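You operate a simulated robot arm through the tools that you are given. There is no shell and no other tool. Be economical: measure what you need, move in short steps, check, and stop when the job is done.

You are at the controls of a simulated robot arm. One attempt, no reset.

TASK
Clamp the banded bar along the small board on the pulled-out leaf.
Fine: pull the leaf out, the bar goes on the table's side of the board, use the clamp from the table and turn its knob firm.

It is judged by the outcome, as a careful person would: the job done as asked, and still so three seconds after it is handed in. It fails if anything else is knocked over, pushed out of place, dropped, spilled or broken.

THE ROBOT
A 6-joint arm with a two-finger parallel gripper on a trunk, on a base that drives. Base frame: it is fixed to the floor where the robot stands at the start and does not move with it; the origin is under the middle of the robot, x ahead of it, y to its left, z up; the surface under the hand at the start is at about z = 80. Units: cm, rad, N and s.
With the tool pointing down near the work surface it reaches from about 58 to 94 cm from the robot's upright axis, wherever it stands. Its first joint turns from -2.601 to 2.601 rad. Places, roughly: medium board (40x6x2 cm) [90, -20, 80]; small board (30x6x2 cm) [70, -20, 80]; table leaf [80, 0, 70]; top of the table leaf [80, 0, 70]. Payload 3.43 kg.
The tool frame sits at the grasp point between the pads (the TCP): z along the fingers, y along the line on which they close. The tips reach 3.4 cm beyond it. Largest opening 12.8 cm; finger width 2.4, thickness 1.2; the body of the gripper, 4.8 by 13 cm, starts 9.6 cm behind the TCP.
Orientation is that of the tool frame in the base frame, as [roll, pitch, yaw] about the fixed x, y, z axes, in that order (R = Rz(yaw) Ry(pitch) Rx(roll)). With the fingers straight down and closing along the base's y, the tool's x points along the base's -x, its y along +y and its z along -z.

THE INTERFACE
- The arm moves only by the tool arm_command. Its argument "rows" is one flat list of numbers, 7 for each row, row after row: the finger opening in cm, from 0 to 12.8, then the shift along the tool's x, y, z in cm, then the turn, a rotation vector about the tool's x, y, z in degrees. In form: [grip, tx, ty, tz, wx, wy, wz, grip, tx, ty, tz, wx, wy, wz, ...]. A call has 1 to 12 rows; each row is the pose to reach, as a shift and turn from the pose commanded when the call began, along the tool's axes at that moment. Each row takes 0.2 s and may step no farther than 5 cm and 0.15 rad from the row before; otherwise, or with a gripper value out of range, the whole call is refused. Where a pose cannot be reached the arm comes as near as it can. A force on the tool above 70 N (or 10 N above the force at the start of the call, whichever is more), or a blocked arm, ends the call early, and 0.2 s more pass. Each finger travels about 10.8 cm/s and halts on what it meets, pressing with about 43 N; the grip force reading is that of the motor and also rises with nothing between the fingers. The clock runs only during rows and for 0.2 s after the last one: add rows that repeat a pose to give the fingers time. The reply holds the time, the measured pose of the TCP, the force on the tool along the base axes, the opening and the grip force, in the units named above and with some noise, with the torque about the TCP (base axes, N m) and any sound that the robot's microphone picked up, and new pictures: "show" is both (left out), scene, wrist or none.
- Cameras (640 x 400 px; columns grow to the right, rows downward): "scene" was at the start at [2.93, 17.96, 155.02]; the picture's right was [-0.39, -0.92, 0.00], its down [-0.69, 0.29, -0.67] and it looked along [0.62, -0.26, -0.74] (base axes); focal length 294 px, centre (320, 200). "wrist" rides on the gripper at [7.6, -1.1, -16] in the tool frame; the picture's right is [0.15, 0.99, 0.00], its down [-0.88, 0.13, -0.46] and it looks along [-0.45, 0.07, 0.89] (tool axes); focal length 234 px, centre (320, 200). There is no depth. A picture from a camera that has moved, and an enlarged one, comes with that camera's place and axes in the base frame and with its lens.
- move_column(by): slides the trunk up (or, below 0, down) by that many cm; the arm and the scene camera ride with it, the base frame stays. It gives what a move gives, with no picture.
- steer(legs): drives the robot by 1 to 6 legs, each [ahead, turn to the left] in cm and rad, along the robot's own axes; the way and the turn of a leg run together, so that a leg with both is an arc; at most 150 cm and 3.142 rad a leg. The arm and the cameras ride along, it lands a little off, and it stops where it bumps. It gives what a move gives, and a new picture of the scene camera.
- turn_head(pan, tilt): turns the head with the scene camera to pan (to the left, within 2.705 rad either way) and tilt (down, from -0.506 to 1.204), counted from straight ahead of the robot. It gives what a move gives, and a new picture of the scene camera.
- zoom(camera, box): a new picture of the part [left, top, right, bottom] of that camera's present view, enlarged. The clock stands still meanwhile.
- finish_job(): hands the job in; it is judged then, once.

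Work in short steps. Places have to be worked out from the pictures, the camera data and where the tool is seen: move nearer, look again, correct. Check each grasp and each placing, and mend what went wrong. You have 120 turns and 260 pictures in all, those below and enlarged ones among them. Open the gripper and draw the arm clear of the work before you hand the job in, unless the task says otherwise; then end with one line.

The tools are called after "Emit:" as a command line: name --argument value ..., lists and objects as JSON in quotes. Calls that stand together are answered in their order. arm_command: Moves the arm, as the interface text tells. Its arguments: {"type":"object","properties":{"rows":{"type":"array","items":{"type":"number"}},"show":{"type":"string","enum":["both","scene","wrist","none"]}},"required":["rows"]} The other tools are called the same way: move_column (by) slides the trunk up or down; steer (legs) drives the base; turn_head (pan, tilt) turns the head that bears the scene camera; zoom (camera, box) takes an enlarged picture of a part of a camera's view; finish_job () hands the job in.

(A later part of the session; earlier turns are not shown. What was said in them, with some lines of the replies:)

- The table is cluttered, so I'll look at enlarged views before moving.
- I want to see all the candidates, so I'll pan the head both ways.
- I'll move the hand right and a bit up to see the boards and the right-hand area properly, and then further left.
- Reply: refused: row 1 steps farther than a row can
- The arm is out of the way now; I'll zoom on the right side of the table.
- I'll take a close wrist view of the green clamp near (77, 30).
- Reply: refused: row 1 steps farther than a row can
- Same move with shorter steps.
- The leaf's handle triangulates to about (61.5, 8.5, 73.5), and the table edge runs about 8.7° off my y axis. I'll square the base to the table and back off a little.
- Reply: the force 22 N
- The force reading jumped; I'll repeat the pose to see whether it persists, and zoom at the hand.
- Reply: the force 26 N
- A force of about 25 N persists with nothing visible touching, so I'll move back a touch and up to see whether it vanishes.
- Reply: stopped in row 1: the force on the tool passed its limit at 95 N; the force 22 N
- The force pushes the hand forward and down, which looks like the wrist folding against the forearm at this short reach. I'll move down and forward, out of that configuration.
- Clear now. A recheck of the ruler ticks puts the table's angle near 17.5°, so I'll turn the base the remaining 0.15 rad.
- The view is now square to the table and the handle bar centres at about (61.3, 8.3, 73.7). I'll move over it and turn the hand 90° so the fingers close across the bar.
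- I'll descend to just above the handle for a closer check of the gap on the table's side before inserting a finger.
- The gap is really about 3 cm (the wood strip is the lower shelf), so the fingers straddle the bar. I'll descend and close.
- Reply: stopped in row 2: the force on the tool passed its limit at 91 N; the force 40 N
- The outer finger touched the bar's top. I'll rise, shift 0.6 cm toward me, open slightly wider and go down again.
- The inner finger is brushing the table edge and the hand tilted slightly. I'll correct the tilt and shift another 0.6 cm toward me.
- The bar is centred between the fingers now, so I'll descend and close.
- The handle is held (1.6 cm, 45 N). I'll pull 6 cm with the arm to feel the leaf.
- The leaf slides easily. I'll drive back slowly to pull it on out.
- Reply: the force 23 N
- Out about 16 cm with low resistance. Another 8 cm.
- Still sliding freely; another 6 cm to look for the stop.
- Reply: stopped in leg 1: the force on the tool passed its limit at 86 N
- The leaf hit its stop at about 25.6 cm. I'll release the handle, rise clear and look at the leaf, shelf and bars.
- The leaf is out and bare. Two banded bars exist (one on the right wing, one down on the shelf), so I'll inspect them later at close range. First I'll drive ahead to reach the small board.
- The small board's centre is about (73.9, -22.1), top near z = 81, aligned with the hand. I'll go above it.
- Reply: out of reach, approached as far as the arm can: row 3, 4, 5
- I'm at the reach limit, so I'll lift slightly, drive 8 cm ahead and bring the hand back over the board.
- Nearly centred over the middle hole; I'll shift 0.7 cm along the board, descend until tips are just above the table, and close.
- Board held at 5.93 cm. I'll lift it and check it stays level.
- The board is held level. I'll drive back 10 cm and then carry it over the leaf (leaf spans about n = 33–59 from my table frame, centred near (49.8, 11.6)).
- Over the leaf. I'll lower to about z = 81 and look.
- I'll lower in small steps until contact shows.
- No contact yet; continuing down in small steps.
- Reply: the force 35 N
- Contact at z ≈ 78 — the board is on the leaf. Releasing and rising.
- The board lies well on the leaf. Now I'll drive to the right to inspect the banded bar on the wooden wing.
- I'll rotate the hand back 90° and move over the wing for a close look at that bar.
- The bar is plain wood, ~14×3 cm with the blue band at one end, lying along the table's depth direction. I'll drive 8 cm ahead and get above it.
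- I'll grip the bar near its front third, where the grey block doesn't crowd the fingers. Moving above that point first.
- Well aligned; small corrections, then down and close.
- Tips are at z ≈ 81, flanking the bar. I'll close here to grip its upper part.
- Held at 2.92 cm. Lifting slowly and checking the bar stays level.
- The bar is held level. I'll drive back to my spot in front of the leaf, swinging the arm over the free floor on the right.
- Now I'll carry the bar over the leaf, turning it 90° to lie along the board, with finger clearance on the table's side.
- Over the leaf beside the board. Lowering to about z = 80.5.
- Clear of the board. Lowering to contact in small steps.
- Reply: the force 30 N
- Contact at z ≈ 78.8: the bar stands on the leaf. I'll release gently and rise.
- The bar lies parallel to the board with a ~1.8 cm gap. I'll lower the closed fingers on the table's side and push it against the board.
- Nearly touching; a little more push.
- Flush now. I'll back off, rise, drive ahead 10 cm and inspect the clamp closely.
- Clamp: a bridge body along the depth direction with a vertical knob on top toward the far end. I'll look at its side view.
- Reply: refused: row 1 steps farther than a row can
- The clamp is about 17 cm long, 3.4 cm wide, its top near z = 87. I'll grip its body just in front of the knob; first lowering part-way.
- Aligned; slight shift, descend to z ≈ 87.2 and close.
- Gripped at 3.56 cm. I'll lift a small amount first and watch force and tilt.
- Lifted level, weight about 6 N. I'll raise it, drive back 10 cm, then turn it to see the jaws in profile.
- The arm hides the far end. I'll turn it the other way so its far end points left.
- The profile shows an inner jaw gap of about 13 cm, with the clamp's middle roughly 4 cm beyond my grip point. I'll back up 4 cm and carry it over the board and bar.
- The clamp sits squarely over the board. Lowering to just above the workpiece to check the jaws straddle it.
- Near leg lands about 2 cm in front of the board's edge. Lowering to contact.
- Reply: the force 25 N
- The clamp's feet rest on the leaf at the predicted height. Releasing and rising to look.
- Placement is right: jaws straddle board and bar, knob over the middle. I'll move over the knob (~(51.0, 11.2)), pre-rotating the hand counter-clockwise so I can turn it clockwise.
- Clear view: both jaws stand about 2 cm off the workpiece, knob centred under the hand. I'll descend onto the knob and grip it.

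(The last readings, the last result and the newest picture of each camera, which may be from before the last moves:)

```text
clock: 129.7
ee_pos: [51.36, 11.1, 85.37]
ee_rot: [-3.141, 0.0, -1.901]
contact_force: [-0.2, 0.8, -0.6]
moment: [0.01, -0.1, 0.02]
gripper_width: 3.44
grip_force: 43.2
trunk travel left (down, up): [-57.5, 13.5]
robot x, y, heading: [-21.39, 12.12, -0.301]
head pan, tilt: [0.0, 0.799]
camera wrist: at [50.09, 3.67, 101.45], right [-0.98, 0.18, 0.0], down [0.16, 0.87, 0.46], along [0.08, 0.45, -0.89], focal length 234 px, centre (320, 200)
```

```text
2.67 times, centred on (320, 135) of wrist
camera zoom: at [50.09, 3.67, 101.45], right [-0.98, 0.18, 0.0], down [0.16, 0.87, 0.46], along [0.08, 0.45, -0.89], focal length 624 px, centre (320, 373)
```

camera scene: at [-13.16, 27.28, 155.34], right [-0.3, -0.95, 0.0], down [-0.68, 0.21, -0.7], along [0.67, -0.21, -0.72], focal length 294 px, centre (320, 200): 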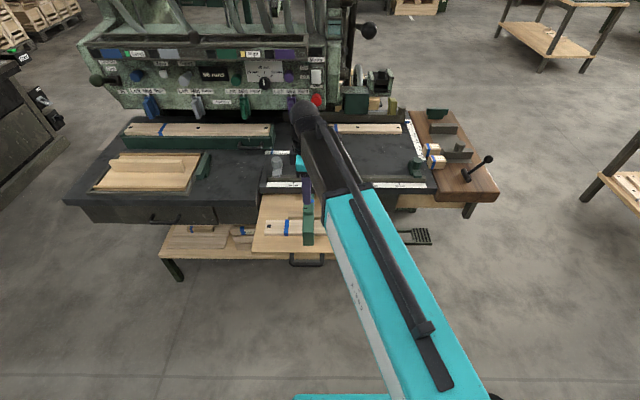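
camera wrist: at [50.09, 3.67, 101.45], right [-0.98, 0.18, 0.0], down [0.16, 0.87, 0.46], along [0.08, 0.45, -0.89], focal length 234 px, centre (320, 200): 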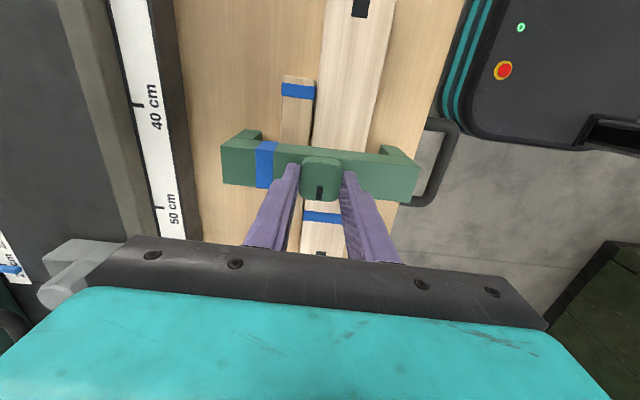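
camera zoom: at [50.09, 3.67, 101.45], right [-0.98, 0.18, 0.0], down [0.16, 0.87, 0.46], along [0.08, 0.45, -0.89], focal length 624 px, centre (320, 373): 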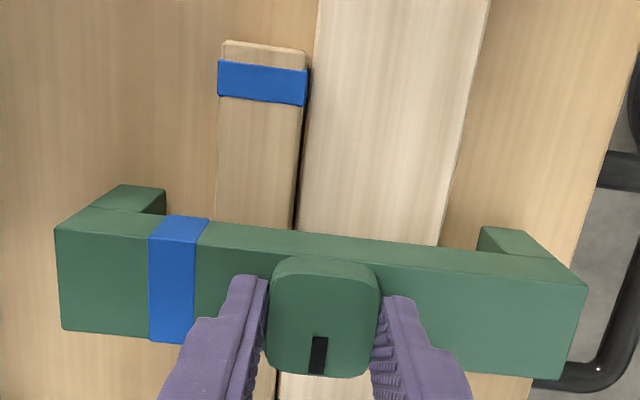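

Knob gripped at 3.44 cm. Turning it clockwise 40° and watching torque and jaws.

Emit:
arm_command --rows '[1.5, 0, 0, 0, 0, 0, 8, 1.5, 0, 0, 0, 0, 0, 16, 1.5, 0, 0, 0, 0, 0, 24, 1.5, 0, 0, 0, 0, 0, 32, 1.5, 0, 0, 0, 0, 0, 40, 1.5, 0, 0, 0, 0, 0, 40]' --show "wrist"

Emit:
zoom --camera "wrist" --box '[200, 60, 440, 210]'

```text
clock: 131.1
ee_pos: [51.24, 11.01, 85.55]
ee_rot: [-3.141, 0.0, -2.602]
contact_force: [4.2, -1.2, 9.0]
moment: [-0.09, 0.06, 0.01]
gripper_width: 3.42
grip_force: 42.5
trunk travel left (down, up): [-57.5, 13.5]
robot x, y, heading: [-21.63, 11.78, -0.307]
head pan, tilt: [0.0, 0.799]
camera wrist: at [45.44, 6.34, 101.45], right [-0.63, 0.77, 0.0], down [0.69, 0.56, 0.46], along [0.35, 0.29, -0.89], focal length 234 px, centre (320, 200)
```

wrist: 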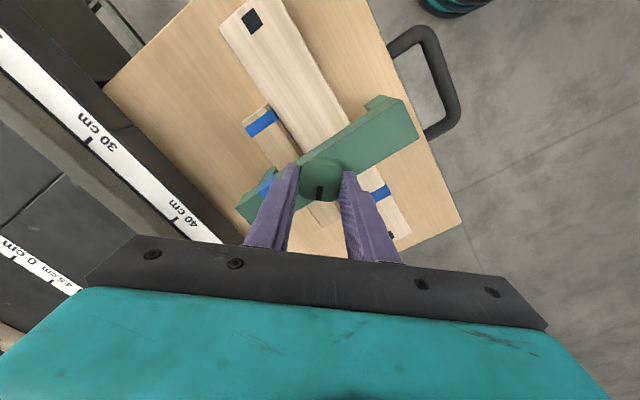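

```text
2.67 times, centred on (320, 135) of wrist
camera zoom: at [45.44, 6.34, 101.45], right [-0.63, 0.77, 0.0], down [0.69, 0.56, 0.46], along [0.35, 0.29, -0.89], focal length 624 px, centre (320, 373)
```

zoom: 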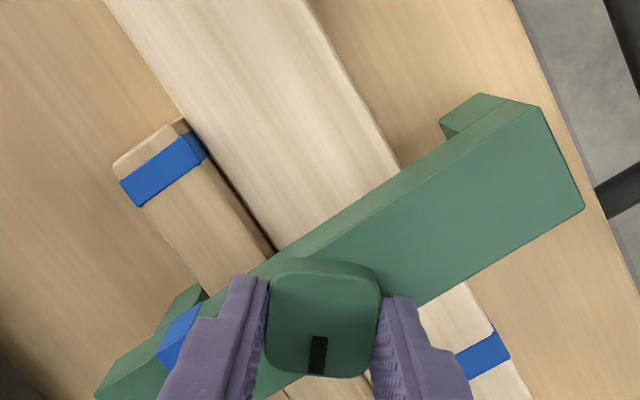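

The knob turns freely with the clamp body staying put. Continue clockwise another 80°.

Emit:
arm_command --rows '[1.5, 0, 0, 0, 0, 0, 8, 1.5, 0, 0, 0, 0, 0, 16, 1.5, 0, 0, 0, 0, 0, 24, 1.5, 0, 0, 0, 0, 0, 32, 1.5, 0, 0, 0, 0, 0, 40, 1.5, 0, 0, 0, 0, 0, 48, 1.5, 0, 0, 0, 0, 0, 56, 1.5, 0, 0, 0, 0, 0, 64, 1.5, 0, 0, 0, 0, 0, 72, 1.5, 0, 0, 0, 0, 0, 80, 1.5, 0, 0, 0, 0, 0, 80]' --show "wrist"

Emit:
zoom --camera "wrist" --box '[200, 60, 440, 210]'

Emit:
zoom --camera "scene" --box '[230, 170, 350, 250]'

```text
clock: 133.5
ee_pos: [51.13, 11.17, 85.5]
ee_rot: [-3.141, 0.001, 2.285]
contact_force: [5.1, -4.6, 20.0]
moment: [-0.53, -0.43, -0.02]
gripper_width: 3.45
grip_force: 42.7
trunk travel left (down, up): [-57.5, 13.5]
robot x, y, heading: [-21.75, 12.04, -0.3]
head pan, tilt: [0.0, 0.799]
camera wrist: at [45.46, 16.18, 101.43], right [0.65, 0.76, 0.0], down [0.67, -0.58, 0.46], along [0.35, -0.3, -0.89], focal length 234 px, centre (320, 200)
```

wrist: 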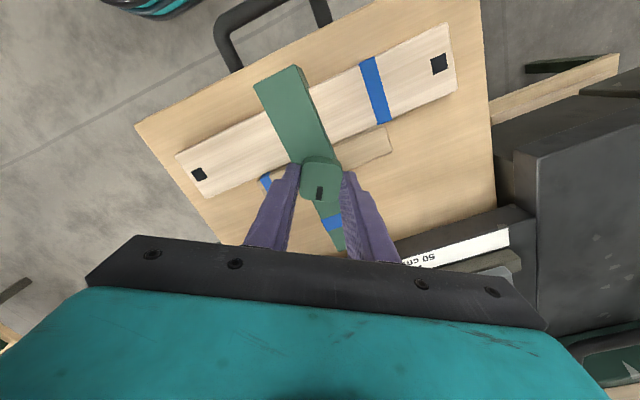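

```text
2.67 times, centred on (320, 135) of wrist
camera zoom: at [45.46, 16.18, 101.43], right [0.65, 0.76, 0.0], down [0.67, -0.58, 0.46], along [0.35, -0.3, -0.89], focal length 624 px, centre (320, 373)
```

zoom: 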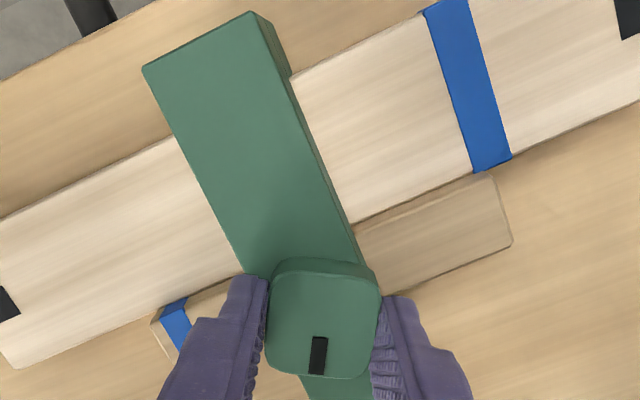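

```text
5.00 times, centred on (290, 210) of scene
camera zoom: at [-13.33, 27.25, 155.36], right [-0.3, -0.95, 0.0], down [-0.68, 0.22, -0.7], along [0.67, -0.21, -0.72], focal length 1471 px, centre (470, 150)
```

zoom: 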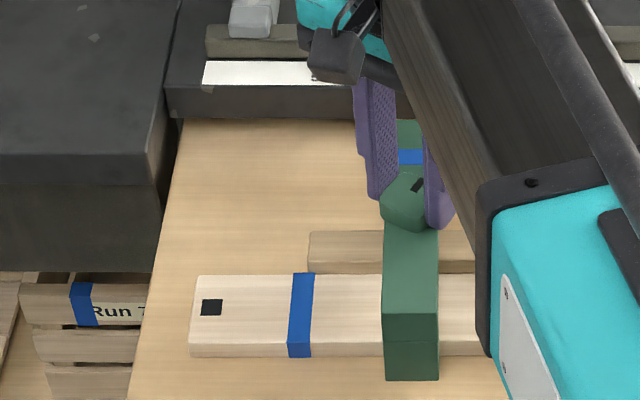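

The jaws are closing: the bar and board are being drawn together toward the front jaw. Continuing another 56° clockwise.

Emit:
arm_command --rows '[1.5, 0, 0, -0.1, 0, 0, 8, 1.5, 0, 0, -0.1, 0, 0, 16, 1.5, 0, 0, -0.1, 0, 0, 24, 1.5, 0, 0, -0.1, 0, 0, 32, 1.5, 0, 0, -0.1, 0, 0, 40, 1.5, 0, 0, -0.1, 0, 0, 48, 1.5, 0, 0, -0.1, 0, 0, 56, 1.5, 0, 0, -0.1, 0, 0, 56]' --show "wrist"

Emit:
zoom --camera "wrist" --box '[200, 60, 440, 210]'

Emit:
zoom --camera "scene" --box '[230, 170, 350, 250]'

```text
clock: 135.3
ee_pos: [51.26, 11.16, 85.39]
ee_rot: [-3.14, 0.0, 1.306]
contact_force: [0.2, 0.2, -0.8]
moment: [-0.05, 0.04, 0.12]
gripper_width: 3.43
grip_force: 42.7
trunk travel left (down, up): [-57.5, 13.5]
robot x, y, heading: [-21.81, 12.37, -0.304]
head pan, tilt: [0.0, 0.799]
camera wrist: at [52.27, 18.78, 101.44], right [0.99, -0.12, 0.0], down [-0.1, -0.88, 0.46], along [-0.05, -0.45, -0.89], focal length 234 px, centre (320, 200)
```

wrist: 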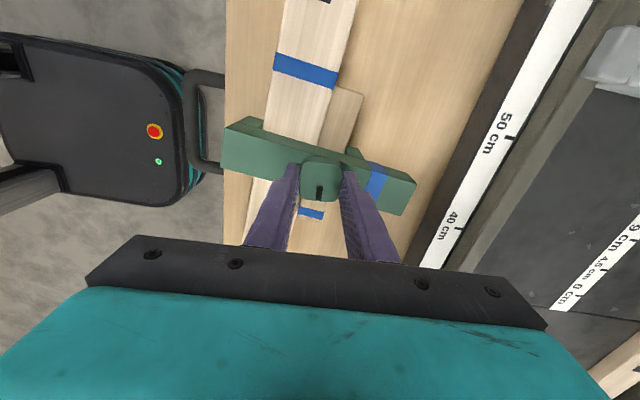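

```text
2.67 times, centred on (320, 135) of wrist
camera zoom: at [52.27, 18.78, 101.44], right [0.99, -0.12, 0.0], down [-0.1, -0.88, 0.46], along [-0.05, -0.45, -0.89], focal length 624 px, centre (320, 373)
```

zoom: 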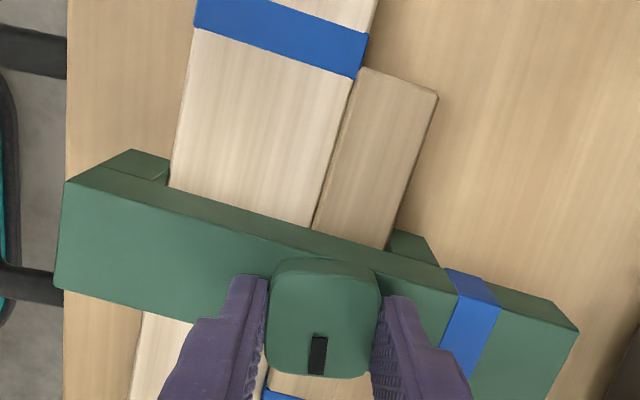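

```text
5.00 times, centred on (290, 210) of scene
camera zoom: at [-13.11, 27.27, 155.33], right [-0.3, -0.95, 0.0], down [-0.68, 0.21, -0.7], along [0.66, -0.21, -0.72], focal length 1471 px, centre (470, 150)
```

zoom: 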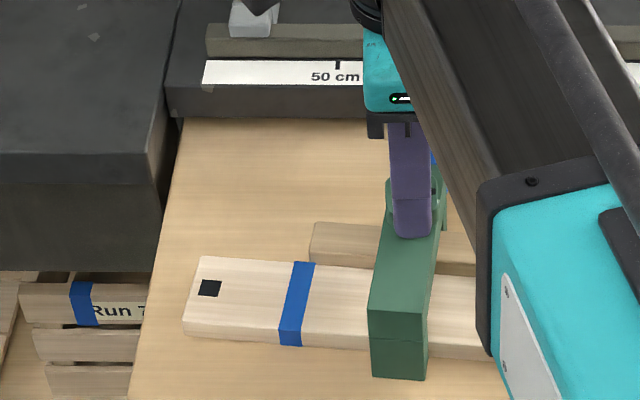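

Both jaws now contact the work, and the whole assembly has begun to swing slightly with the knob, so it's getting tight. I'll turn a further 16° while pressing down lightly to hold the clamp, and read the torque.

Emit:
arm_command --rows '[1.5, 0, 0, 0.4, 0, 0, 0, 1.5, 0, 0, 0.6, 0, 0, 4, 1.5, 0, 0, 0.6, 0, 0, 8, 1.5, 0, 0, 0.6, 0, 0, 12, 1.5, 0, 0, 0.6, 0, 0, 16]' --show "wrist"

Emit:
zoom --camera "wrist" --box '[200, 60, 440, 210]'

Emit:
zoom --camera "scene" --box '[230, 170, 350, 250]'

```text
clock: 136.5
ee_pos: [51.11, 11.11, 85.17]
ee_rot: [3.137, -0.002, 1.03]
contact_force: [1.5, -3.5, 45.6]
moment: [0.03, 0.87, 1.03]
gripper_width: 3.46
grip_force: 43.0
trunk travel left (down, up): [-57.5, 13.5]
robot x, y, heading: [-21.34, 12.07, -0.301]
head pan, tilt: [0.0, 0.799]
camera wrist: at [54.08, 18.22, 101.23], right [0.92, -0.39, 0.0], down [-0.34, -0.82, 0.45], along [-0.17, -0.42, -0.89], focal length 234 px, centre (320, 200)
```

wrist: 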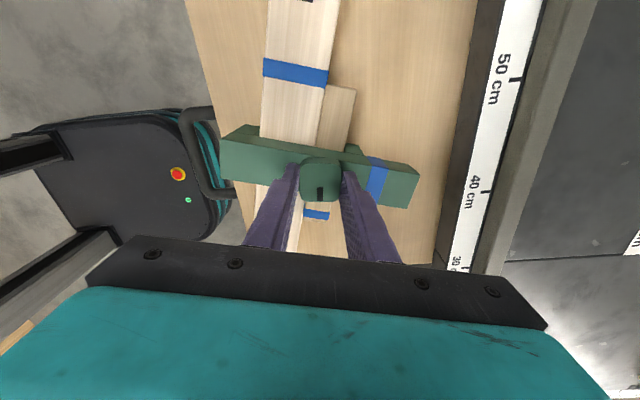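

```text
2.67 times, centred on (320, 135) of wrist
camera zoom: at [54.08, 18.22, 101.23], right [0.92, -0.39, 0.0], down [-0.34, -0.82, 0.45], along [-0.17, -0.42, -0.89], focal length 624 px, centre (320, 373)
```

zoom: 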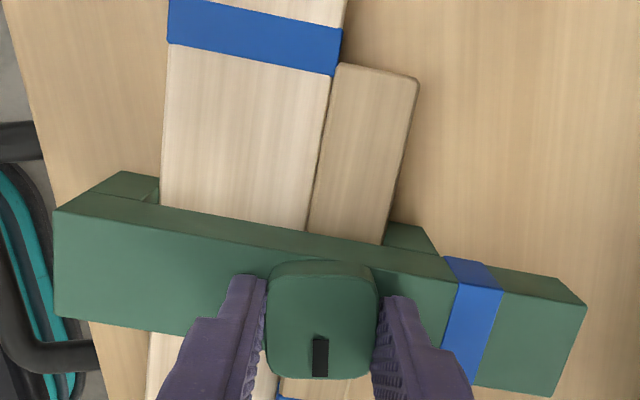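

```text
5.00 times, centred on (290, 210) of scene
camera zoom: at [-13.61, 27.25, 155.4], right [-0.3, -0.95, 0.0], down [-0.68, 0.21, -0.7], along [0.67, -0.21, -0.71], focal length 1471 px, centre (470, 150)
```

zoom: 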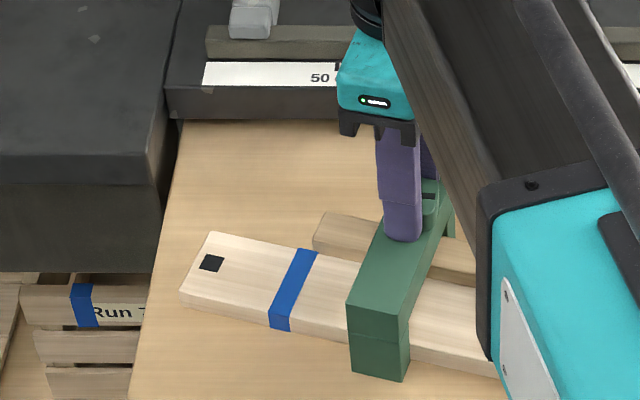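

The assembly now turns as one rigid unit with 1 N·m on the knob — it's firm. I'll release the knob and look at the result.

Emit:
arm_command --rows '[1.5, 0, 0, -0.5, 0, 0, 0, 4, 0, 0, -0.5, 0, 0, 0, 5, 0, 0, -0.5, 0, 0, 0, 5, 0, 0, -4, 0, 0, 0, 5, 0, 0, -8, 0, 0, 0, 5, 0, 0, -10, 0, 0, 0, 5, 0, 0, -10, 0, 0, 0]' --show "both"

Emit:
zoom --camera "wrist" --box '[160, 60, 480, 260]'

Emit:
zoom --camera "scene" --box '[230, 170, 350, 250]'

```text
clock: 138.1
ee_pos: [51.29, 11.11, 94.92]
ee_rot: [-3.14, 0.001, 1.031]
contact_force: [-0.4, 0.2, -0.2]
moment: [0.01, 0.0, 0.01]
gripper_width: 5.0
grip_force: 0.1
trunk travel left (down, up): [-57.5, 13.5]
robot x, y, heading: [-21.1, 11.79, -0.303]
head pan, tilt: [0.0, 0.799]
camera scene: at [-13.17, 27.28, 155.34], right [-0.3, -0.95, 0.0], down [-0.68, 0.21, -0.7], along [0.67, -0.21, -0.72], focal length 294 px, centre (320, 200)
camera wrist: at [54.22, 18.24, 110.92], right [0.92, -0.38, 0.0], down [-0.34, -0.82, 0.46], along [-0.18, -0.42, -0.89], focal length 234 px, centre (320, 200)
```

scene: 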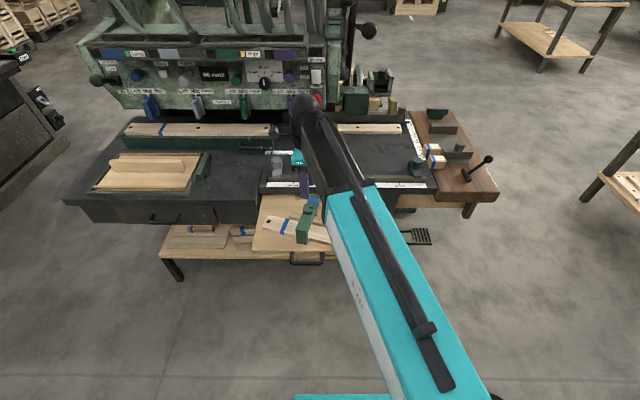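
wrist: 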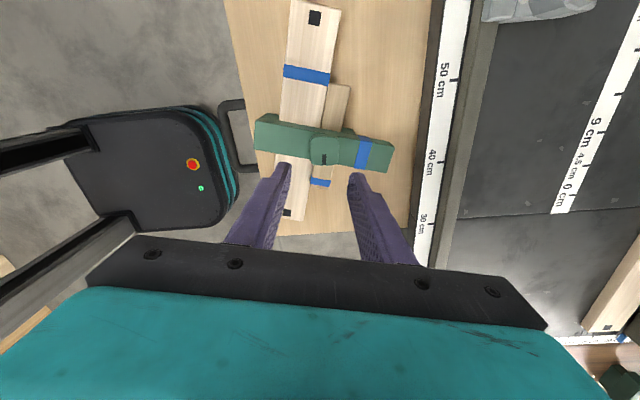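

```text
2.00 times, centred on (320, 160) of wrist
camera zoom: at [54.22, 18.24, 110.92], right [0.92, -0.38, 0.0], down [-0.34, -0.82, 0.46], along [-0.18, -0.42, -0.89], focal length 468 px, centre (320, 280)
```

zoom: 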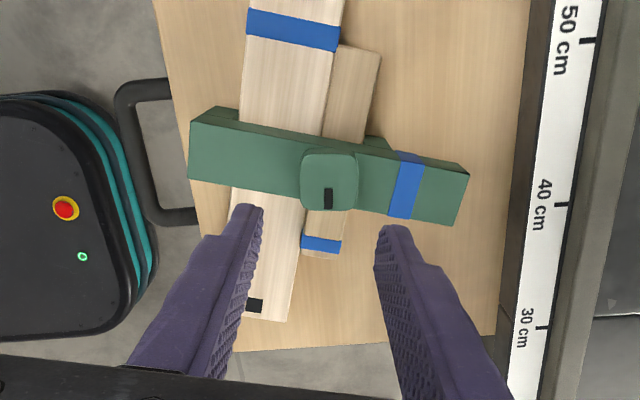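

```text
5.00 times, centred on (290, 210) of scene
camera zoom: at [-13.17, 27.28, 155.34], right [-0.3, -0.95, 0.0], down [-0.68, 0.21, -0.7], along [0.67, -0.21, -0.72], focal length 1471 px, centre (470, 150)
```

zoom: 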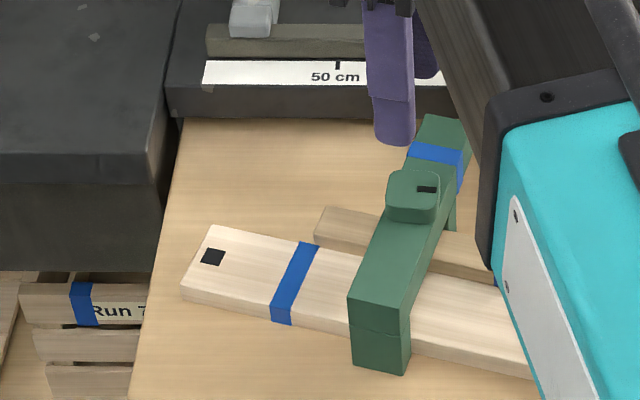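

It holds: both jaws bear on board and bar, the bar on the table's side. The assembly swung ~17° though, so I'll grip the clamp body and turn the whole unit back parallel to the table.

Emit:
arm_command --rows '[6, 0, -0.5, 0, 0, 0, -8, 6.5, 0.1, -1, 0, 0, 0, -16, 6.5, 0.2, -1.5, 0, 0, 0, -24, 6.5, 0.3, -2, 0, 0, 0, -32, 6.5, 0.4, -2.5, 0, 0, 0, -40, 6.5, 0.5, -3, 0, 0, 0, -48, 6.5, 0.5, -3, 0, 0, 0, -56, 6.5, 0.5, -3, 0, 0, 0, -64, 6.5, 0.5, -3, 0, 0, 0, -72, 6.5, 0.5, -3, 0, 0, 0, -80, 6.5, 0.5, -3, 0, 0, 0, -86.8, 6.5, 0.5, -3, 2, 0, 0, -86.8]' --show "wrist"

Emit:
zoom --camera "wrist" --box '[160, 60, 480, 260]'

```text
clock: 140.7
ee_pos: [48.94, 13.1, 92.74]
ee_rot: [3.141, 0.001, 2.547]
contact_force: [0.7, -0.5, -0.4]
moment: [0.02, -0.02, -0.03]
gripper_width: 6.48
grip_force: 0.0
trunk travel left (down, up): [-57.5, 13.5]
robot x, y, heading: [-21.11, 11.98, -0.31]
head pan, tilt: [0.0, 0.799]
camera wrist: at [42.14, 16.53, 108.81], right [0.43, 0.9, 0.0], down [0.8, -0.39, 0.46], along [0.41, -0.2, -0.89], focal length 234 px, centre (320, 200)
```

wrist: 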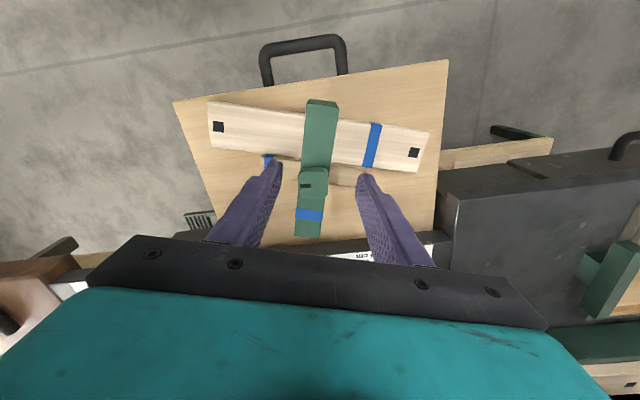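

```text
2.00 times, centred on (320, 160) of wrist
camera zoom: at [42.14, 16.53, 108.81], right [0.43, 0.9, 0.0], down [0.8, -0.39, 0.46], along [0.41, -0.2, -0.89], focal length 468 px, centre (320, 280)
```

zoom: 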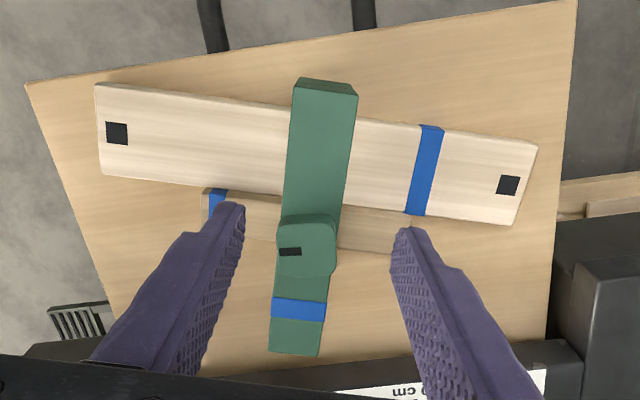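

Aligned with the clamp body. Descend, grip it and rotate the unit back 16.6°.

Emit:
arm_command --rows '[6.5, 0, 0, 4, 0, 0, 0, 6.5, 0, 0, 8, 0, 0, 0, 6.5, 0, 0, 11, 0, 0, 0, 6.5, 0, 0, 11, 0, 0, 0, 4, 0, 0, 11, 0, 0, 0, 2, 0, 0, 11, 0, 0, 0, 2, 0, 0, 11, 0, 0, 0]' --show "none"

Emit:
arm_command --rows '[2, 0, 0, 0, 0, 0, -4, 2, 0, 0, 0, 0, 0, -8, 2, 0, 0, 0, 0, 0, -12, 2, 0, 0, 0, 0, 0, -16.6, 2, 0, 0, 0, 0, 0, -16.6]' --show "wrist"

Emit:
zoom --camera "scene" --box '[230, 170, 350, 250]'

```text
clock: 142.3
ee_pos: [48.92, 13.11, 81.75]
ee_rot: [-3.141, -0.002, 2.545]
contact_force: [-1.5, -2.1, 0.3]
moment: [-0.06, 0.07, -0.04]
gripper_width: 3.56
grip_force: 43.3
trunk travel left (down, up): [-57.5, 13.5]
robot x, y, heading: [-21.28, 12.35, -0.306]
head pan, tilt: [0.0, 0.799]
```

```text
clock: 143.5
ee_pos: [48.92, 13.16, 81.68]
ee_rot: [-3.141, -0.001, 2.835]
contact_force: [-0.6, -0.8, -2.8]
moment: [0.03, 0.17, 0.04]
gripper_width: 3.54
grip_force: 43.3
trunk travel left (down, up): [-57.5, 13.5]
robot x, y, heading: [-21.61, 11.94, -0.307]
head pan, tilt: [0.0, 0.799]
camera wrist: at [41.55, 14.4, 97.78], right [0.16, 0.99, 0.0], down [0.88, -0.14, 0.45], along [0.45, -0.07, -0.89], focal length 234 px, centre (320, 200)
```

wrist: 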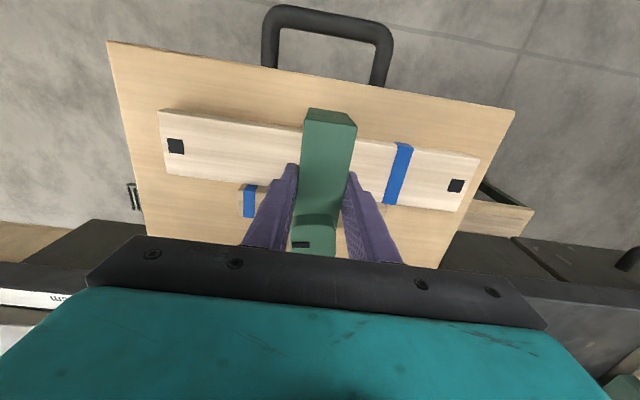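

```text
5.00 times, centred on (290, 210) of scene
camera zoom: at [-13.1, 27.28, 155.34], right [-0.3, -0.95, 0.0], down [-0.68, 0.21, -0.7], along [0.66, -0.21, -0.72], focal length 1471 px, centre (470, 150)
```

zoom: 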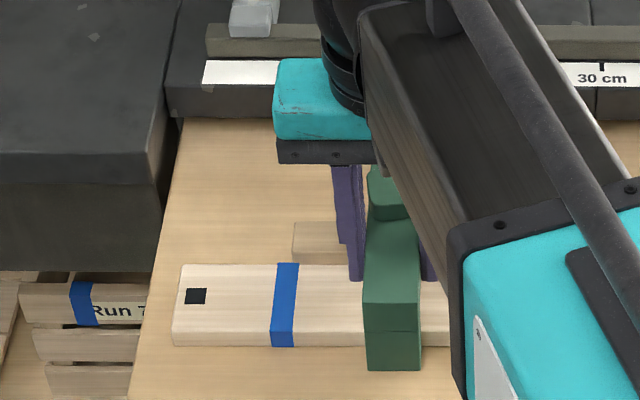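

The unit turned back as one rigid piece and lies parallel. Releasing and drawing the arm clear.

Emit:
arm_command --rows '[3.6, 0, 0, 0, 0, 0, 0, 5.5, 0, 0, 0, 0, 0, 0, 6.5, 0, 0, 0, 0, 0, 0, 6.5, 0, 0, -4, 0, 0, 0, 6.5, 0, 0, -8, 0, 0, 0, 6.5, 0, 0, -12, 0, 0, 0, 6.5, 0, 0, -12, 0, 0, 0]' --show "wrist"

Emit:
zoom --camera "wrist" --box '[160, 60, 480, 260]'

Emit:
steer --legs '[[-30, 0]]'

Emit:
zoom --camera "scene" --box '[200, 100, 400, 225]'

```text
clock: 145.1
ee_pos: [49.08, 13.0, 94.14]
ee_rot: [3.141, -0.003, 2.834]
contact_force: [-0.6, 0.3, -0.1]
moment: [0.02, -0.02, 0.05]
gripper_width: 6.52
grip_force: 0.0
trunk travel left (down, up): [-57.5, 13.5]
robot x, y, heading: [-21.46, 12.16, -0.305]
head pan, tilt: [0.0, 0.799]
camera wrist: at [41.56, 14.33, 110.04], right [0.16, 0.99, 0.0], down [0.88, -0.14, 0.45], along [0.45, -0.07, -0.89], focal length 234 px, centre (320, 200)
```

wrist: 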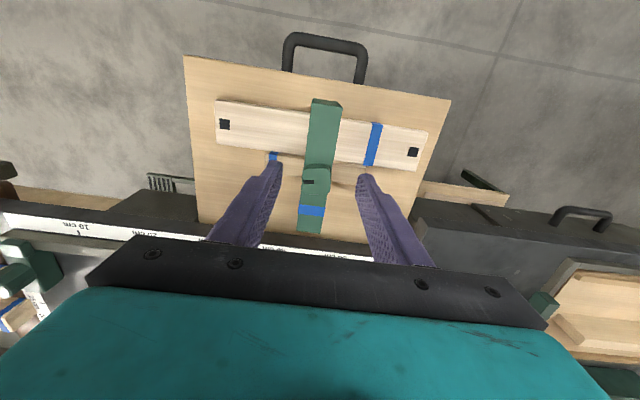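

```text
2.00 times, centred on (320, 160) of wrist
camera zoom: at [41.56, 14.33, 110.04], right [0.16, 0.99, 0.0], down [0.88, -0.14, 0.45], along [0.45, -0.07, -0.89], focal length 468 px, centre (320, 280)
```

zoom: 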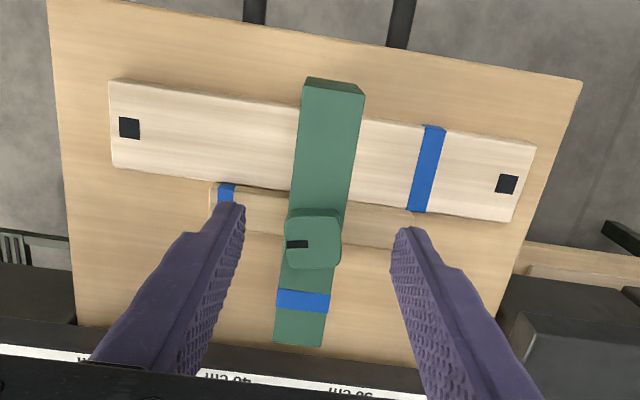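

```text
clock: 147.4
ee_pos: [19.85, 22.39, 93.99]
ee_rot: [3.141, 0.0, 2.84]
contact_force: [0.0, 0.2, 1.2]
moment: [0.0, 0.0, 0.01]
gripper_width: 6.5
grip_force: 0.1
trunk travel left (down, up): [-57.5, 13.5]
robot x, y, heading: [-50.46, 20.95, -0.294]
head pan, tilt: [0.0, 0.799]
camera scene: at [-42.38, 36.51, 155.34], right [-0.29, -0.96, 0.0], down [-0.69, 0.21, -0.7], along [0.67, -0.2, -0.72], focal length 294 px, centre (320, 200)
```

scene: 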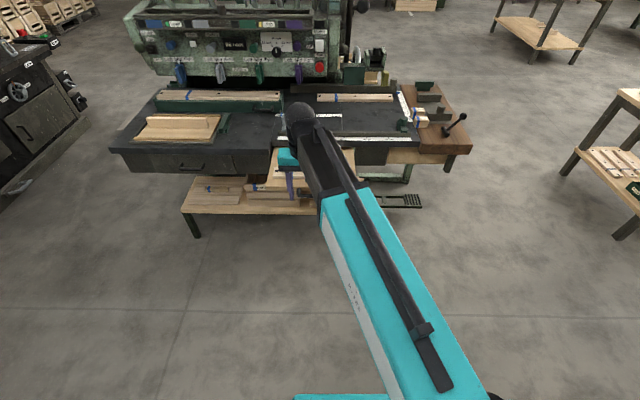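

```text
3.20 times, centred on (300, 162) of scene
camera zoom: at [-42.38, 36.51, 155.34], right [-0.29, -0.96, 0.0], down [-0.69, 0.21, -0.7], along [0.67, -0.2, -0.72], focal length 942 px, centre (384, 320)
```

zoom: 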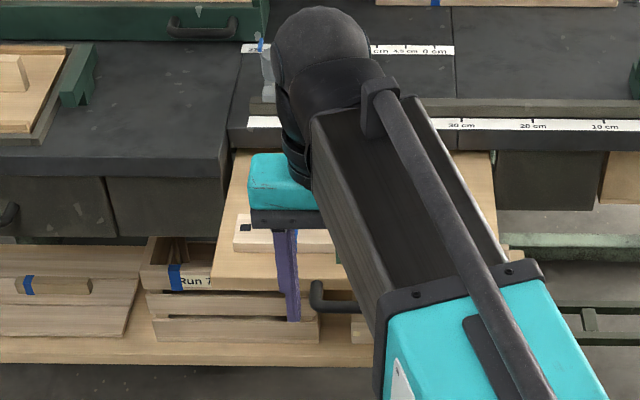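

The work looks right. Before handing in, I'll double-check the other banded piece on the lower shelf and the overall result with the arm out of the way.

Emit:
zoom --camera "scene" --box '[180, 165, 260, 215]'

Emit:
arm_command --rows '[6.5, 0, -4, 0, 0, 0, 0, 6.5, 0, -8, 0, 0, 0, 0, 6.5, 0, -12, 0, 0, 0, 0, 6.5, 0, -16, 0, 0, 0, 0, 6.5, 0, -20, 0, 0, 0, 0, 6.5, 0, -24, 0, 0, 0, 0, 6.5, 0, -28, 0, 0, 0, 0, 6.5, 0, -32, 0, 0, 0, 0, 6.5, 0, -32, 0, 0, 0, 0]' --show "scene"

Emit:
zoom --camera "scene" --box '[240, 120, 400, 220]'

Emit:
zoom --camera "scene" --box '[260, 140, 340, 190]'

```text
8.00 times, centred on (220, 190) of scene
camera zoom: at [-42.38, 36.51, 155.34], right [-0.29, -0.96, 0.0], down [-0.69, 0.21, -0.7], along [0.67, -0.2, -0.72], focal length 2354 px, centre (1120, 280)
```

zoom: 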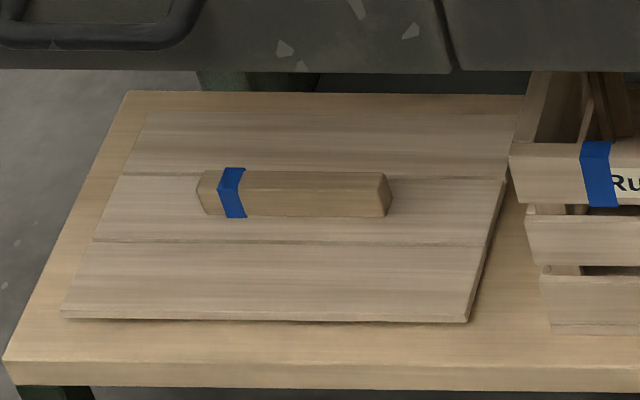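

```text
clock: 149.4
ee_pos: [10.52, -8.22, 93.97]
ee_rot: [-3.141, -0.001, 2.84]
contact_force: [-0.4, -0.6, -0.1]
moment: [0.02, -0.01, 0.0]
gripper_width: 6.5
grip_force: 0.1
trunk travel left (down, up): [-57.5, 13.5]
robot x, y, heading: [-50.61, 21.4, -0.294]
head pan, tilt: [0.0, 0.799]
camera scene: at [-42.35, 36.48, 155.34], right [-0.29, -0.96, 0.0], down [-0.69, 0.21, -0.7], along [0.67, -0.2, -0.72], focal length 294 px, centre (320, 200)
```

scene: 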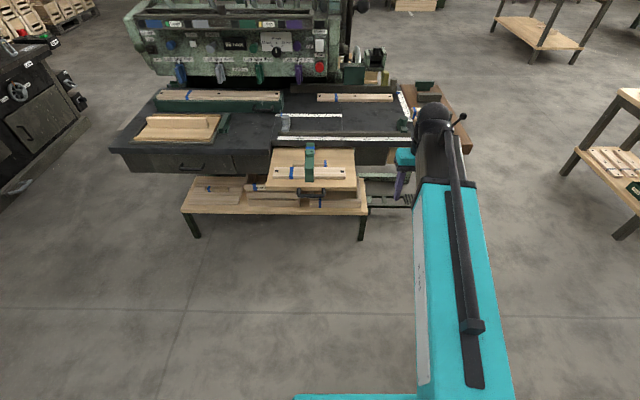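

```text
4.00 times, centred on (320, 170) of scene
camera zoom: at [-42.35, 36.48, 155.34], right [-0.29, -0.96, 0.0], down [-0.69, 0.21, -0.7], along [0.67, -0.2, -0.72], focal length 1177 px, centre (320, 320)
```

zoom: 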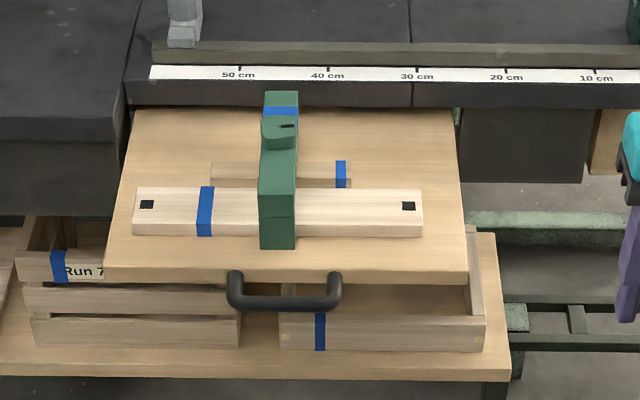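

```text
8.00 times, centred on (300, 165) of scene
camera zoom: at [-42.35, 36.48, 155.34], right [-0.29, -0.96, 0.0], down [-0.69, 0.21, -0.7], along [0.67, -0.2, -0.72], focal length 2354 px, centre (480, 480)
```

zoom: 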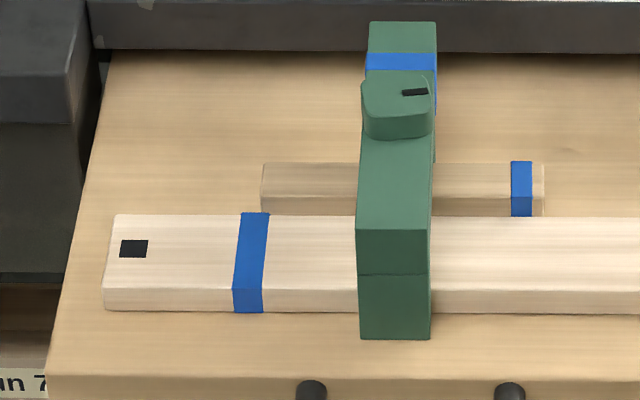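

Final check: the leaf is fully out and the bar is flush on the table's side of the small board. The clamp spans both with its knob tight, the arm is clear, and nothing else looks disturbed.

Emit:
finish_job

```text
The job is handed in.
```

I pulled the leaf out to its stop and clamped the banded bar along the table's side of the small board, using the table's clamp with its knob turned firm. A matching banded bar lay on the lower shelf; I used the one from the wooden wing at the table's right end.
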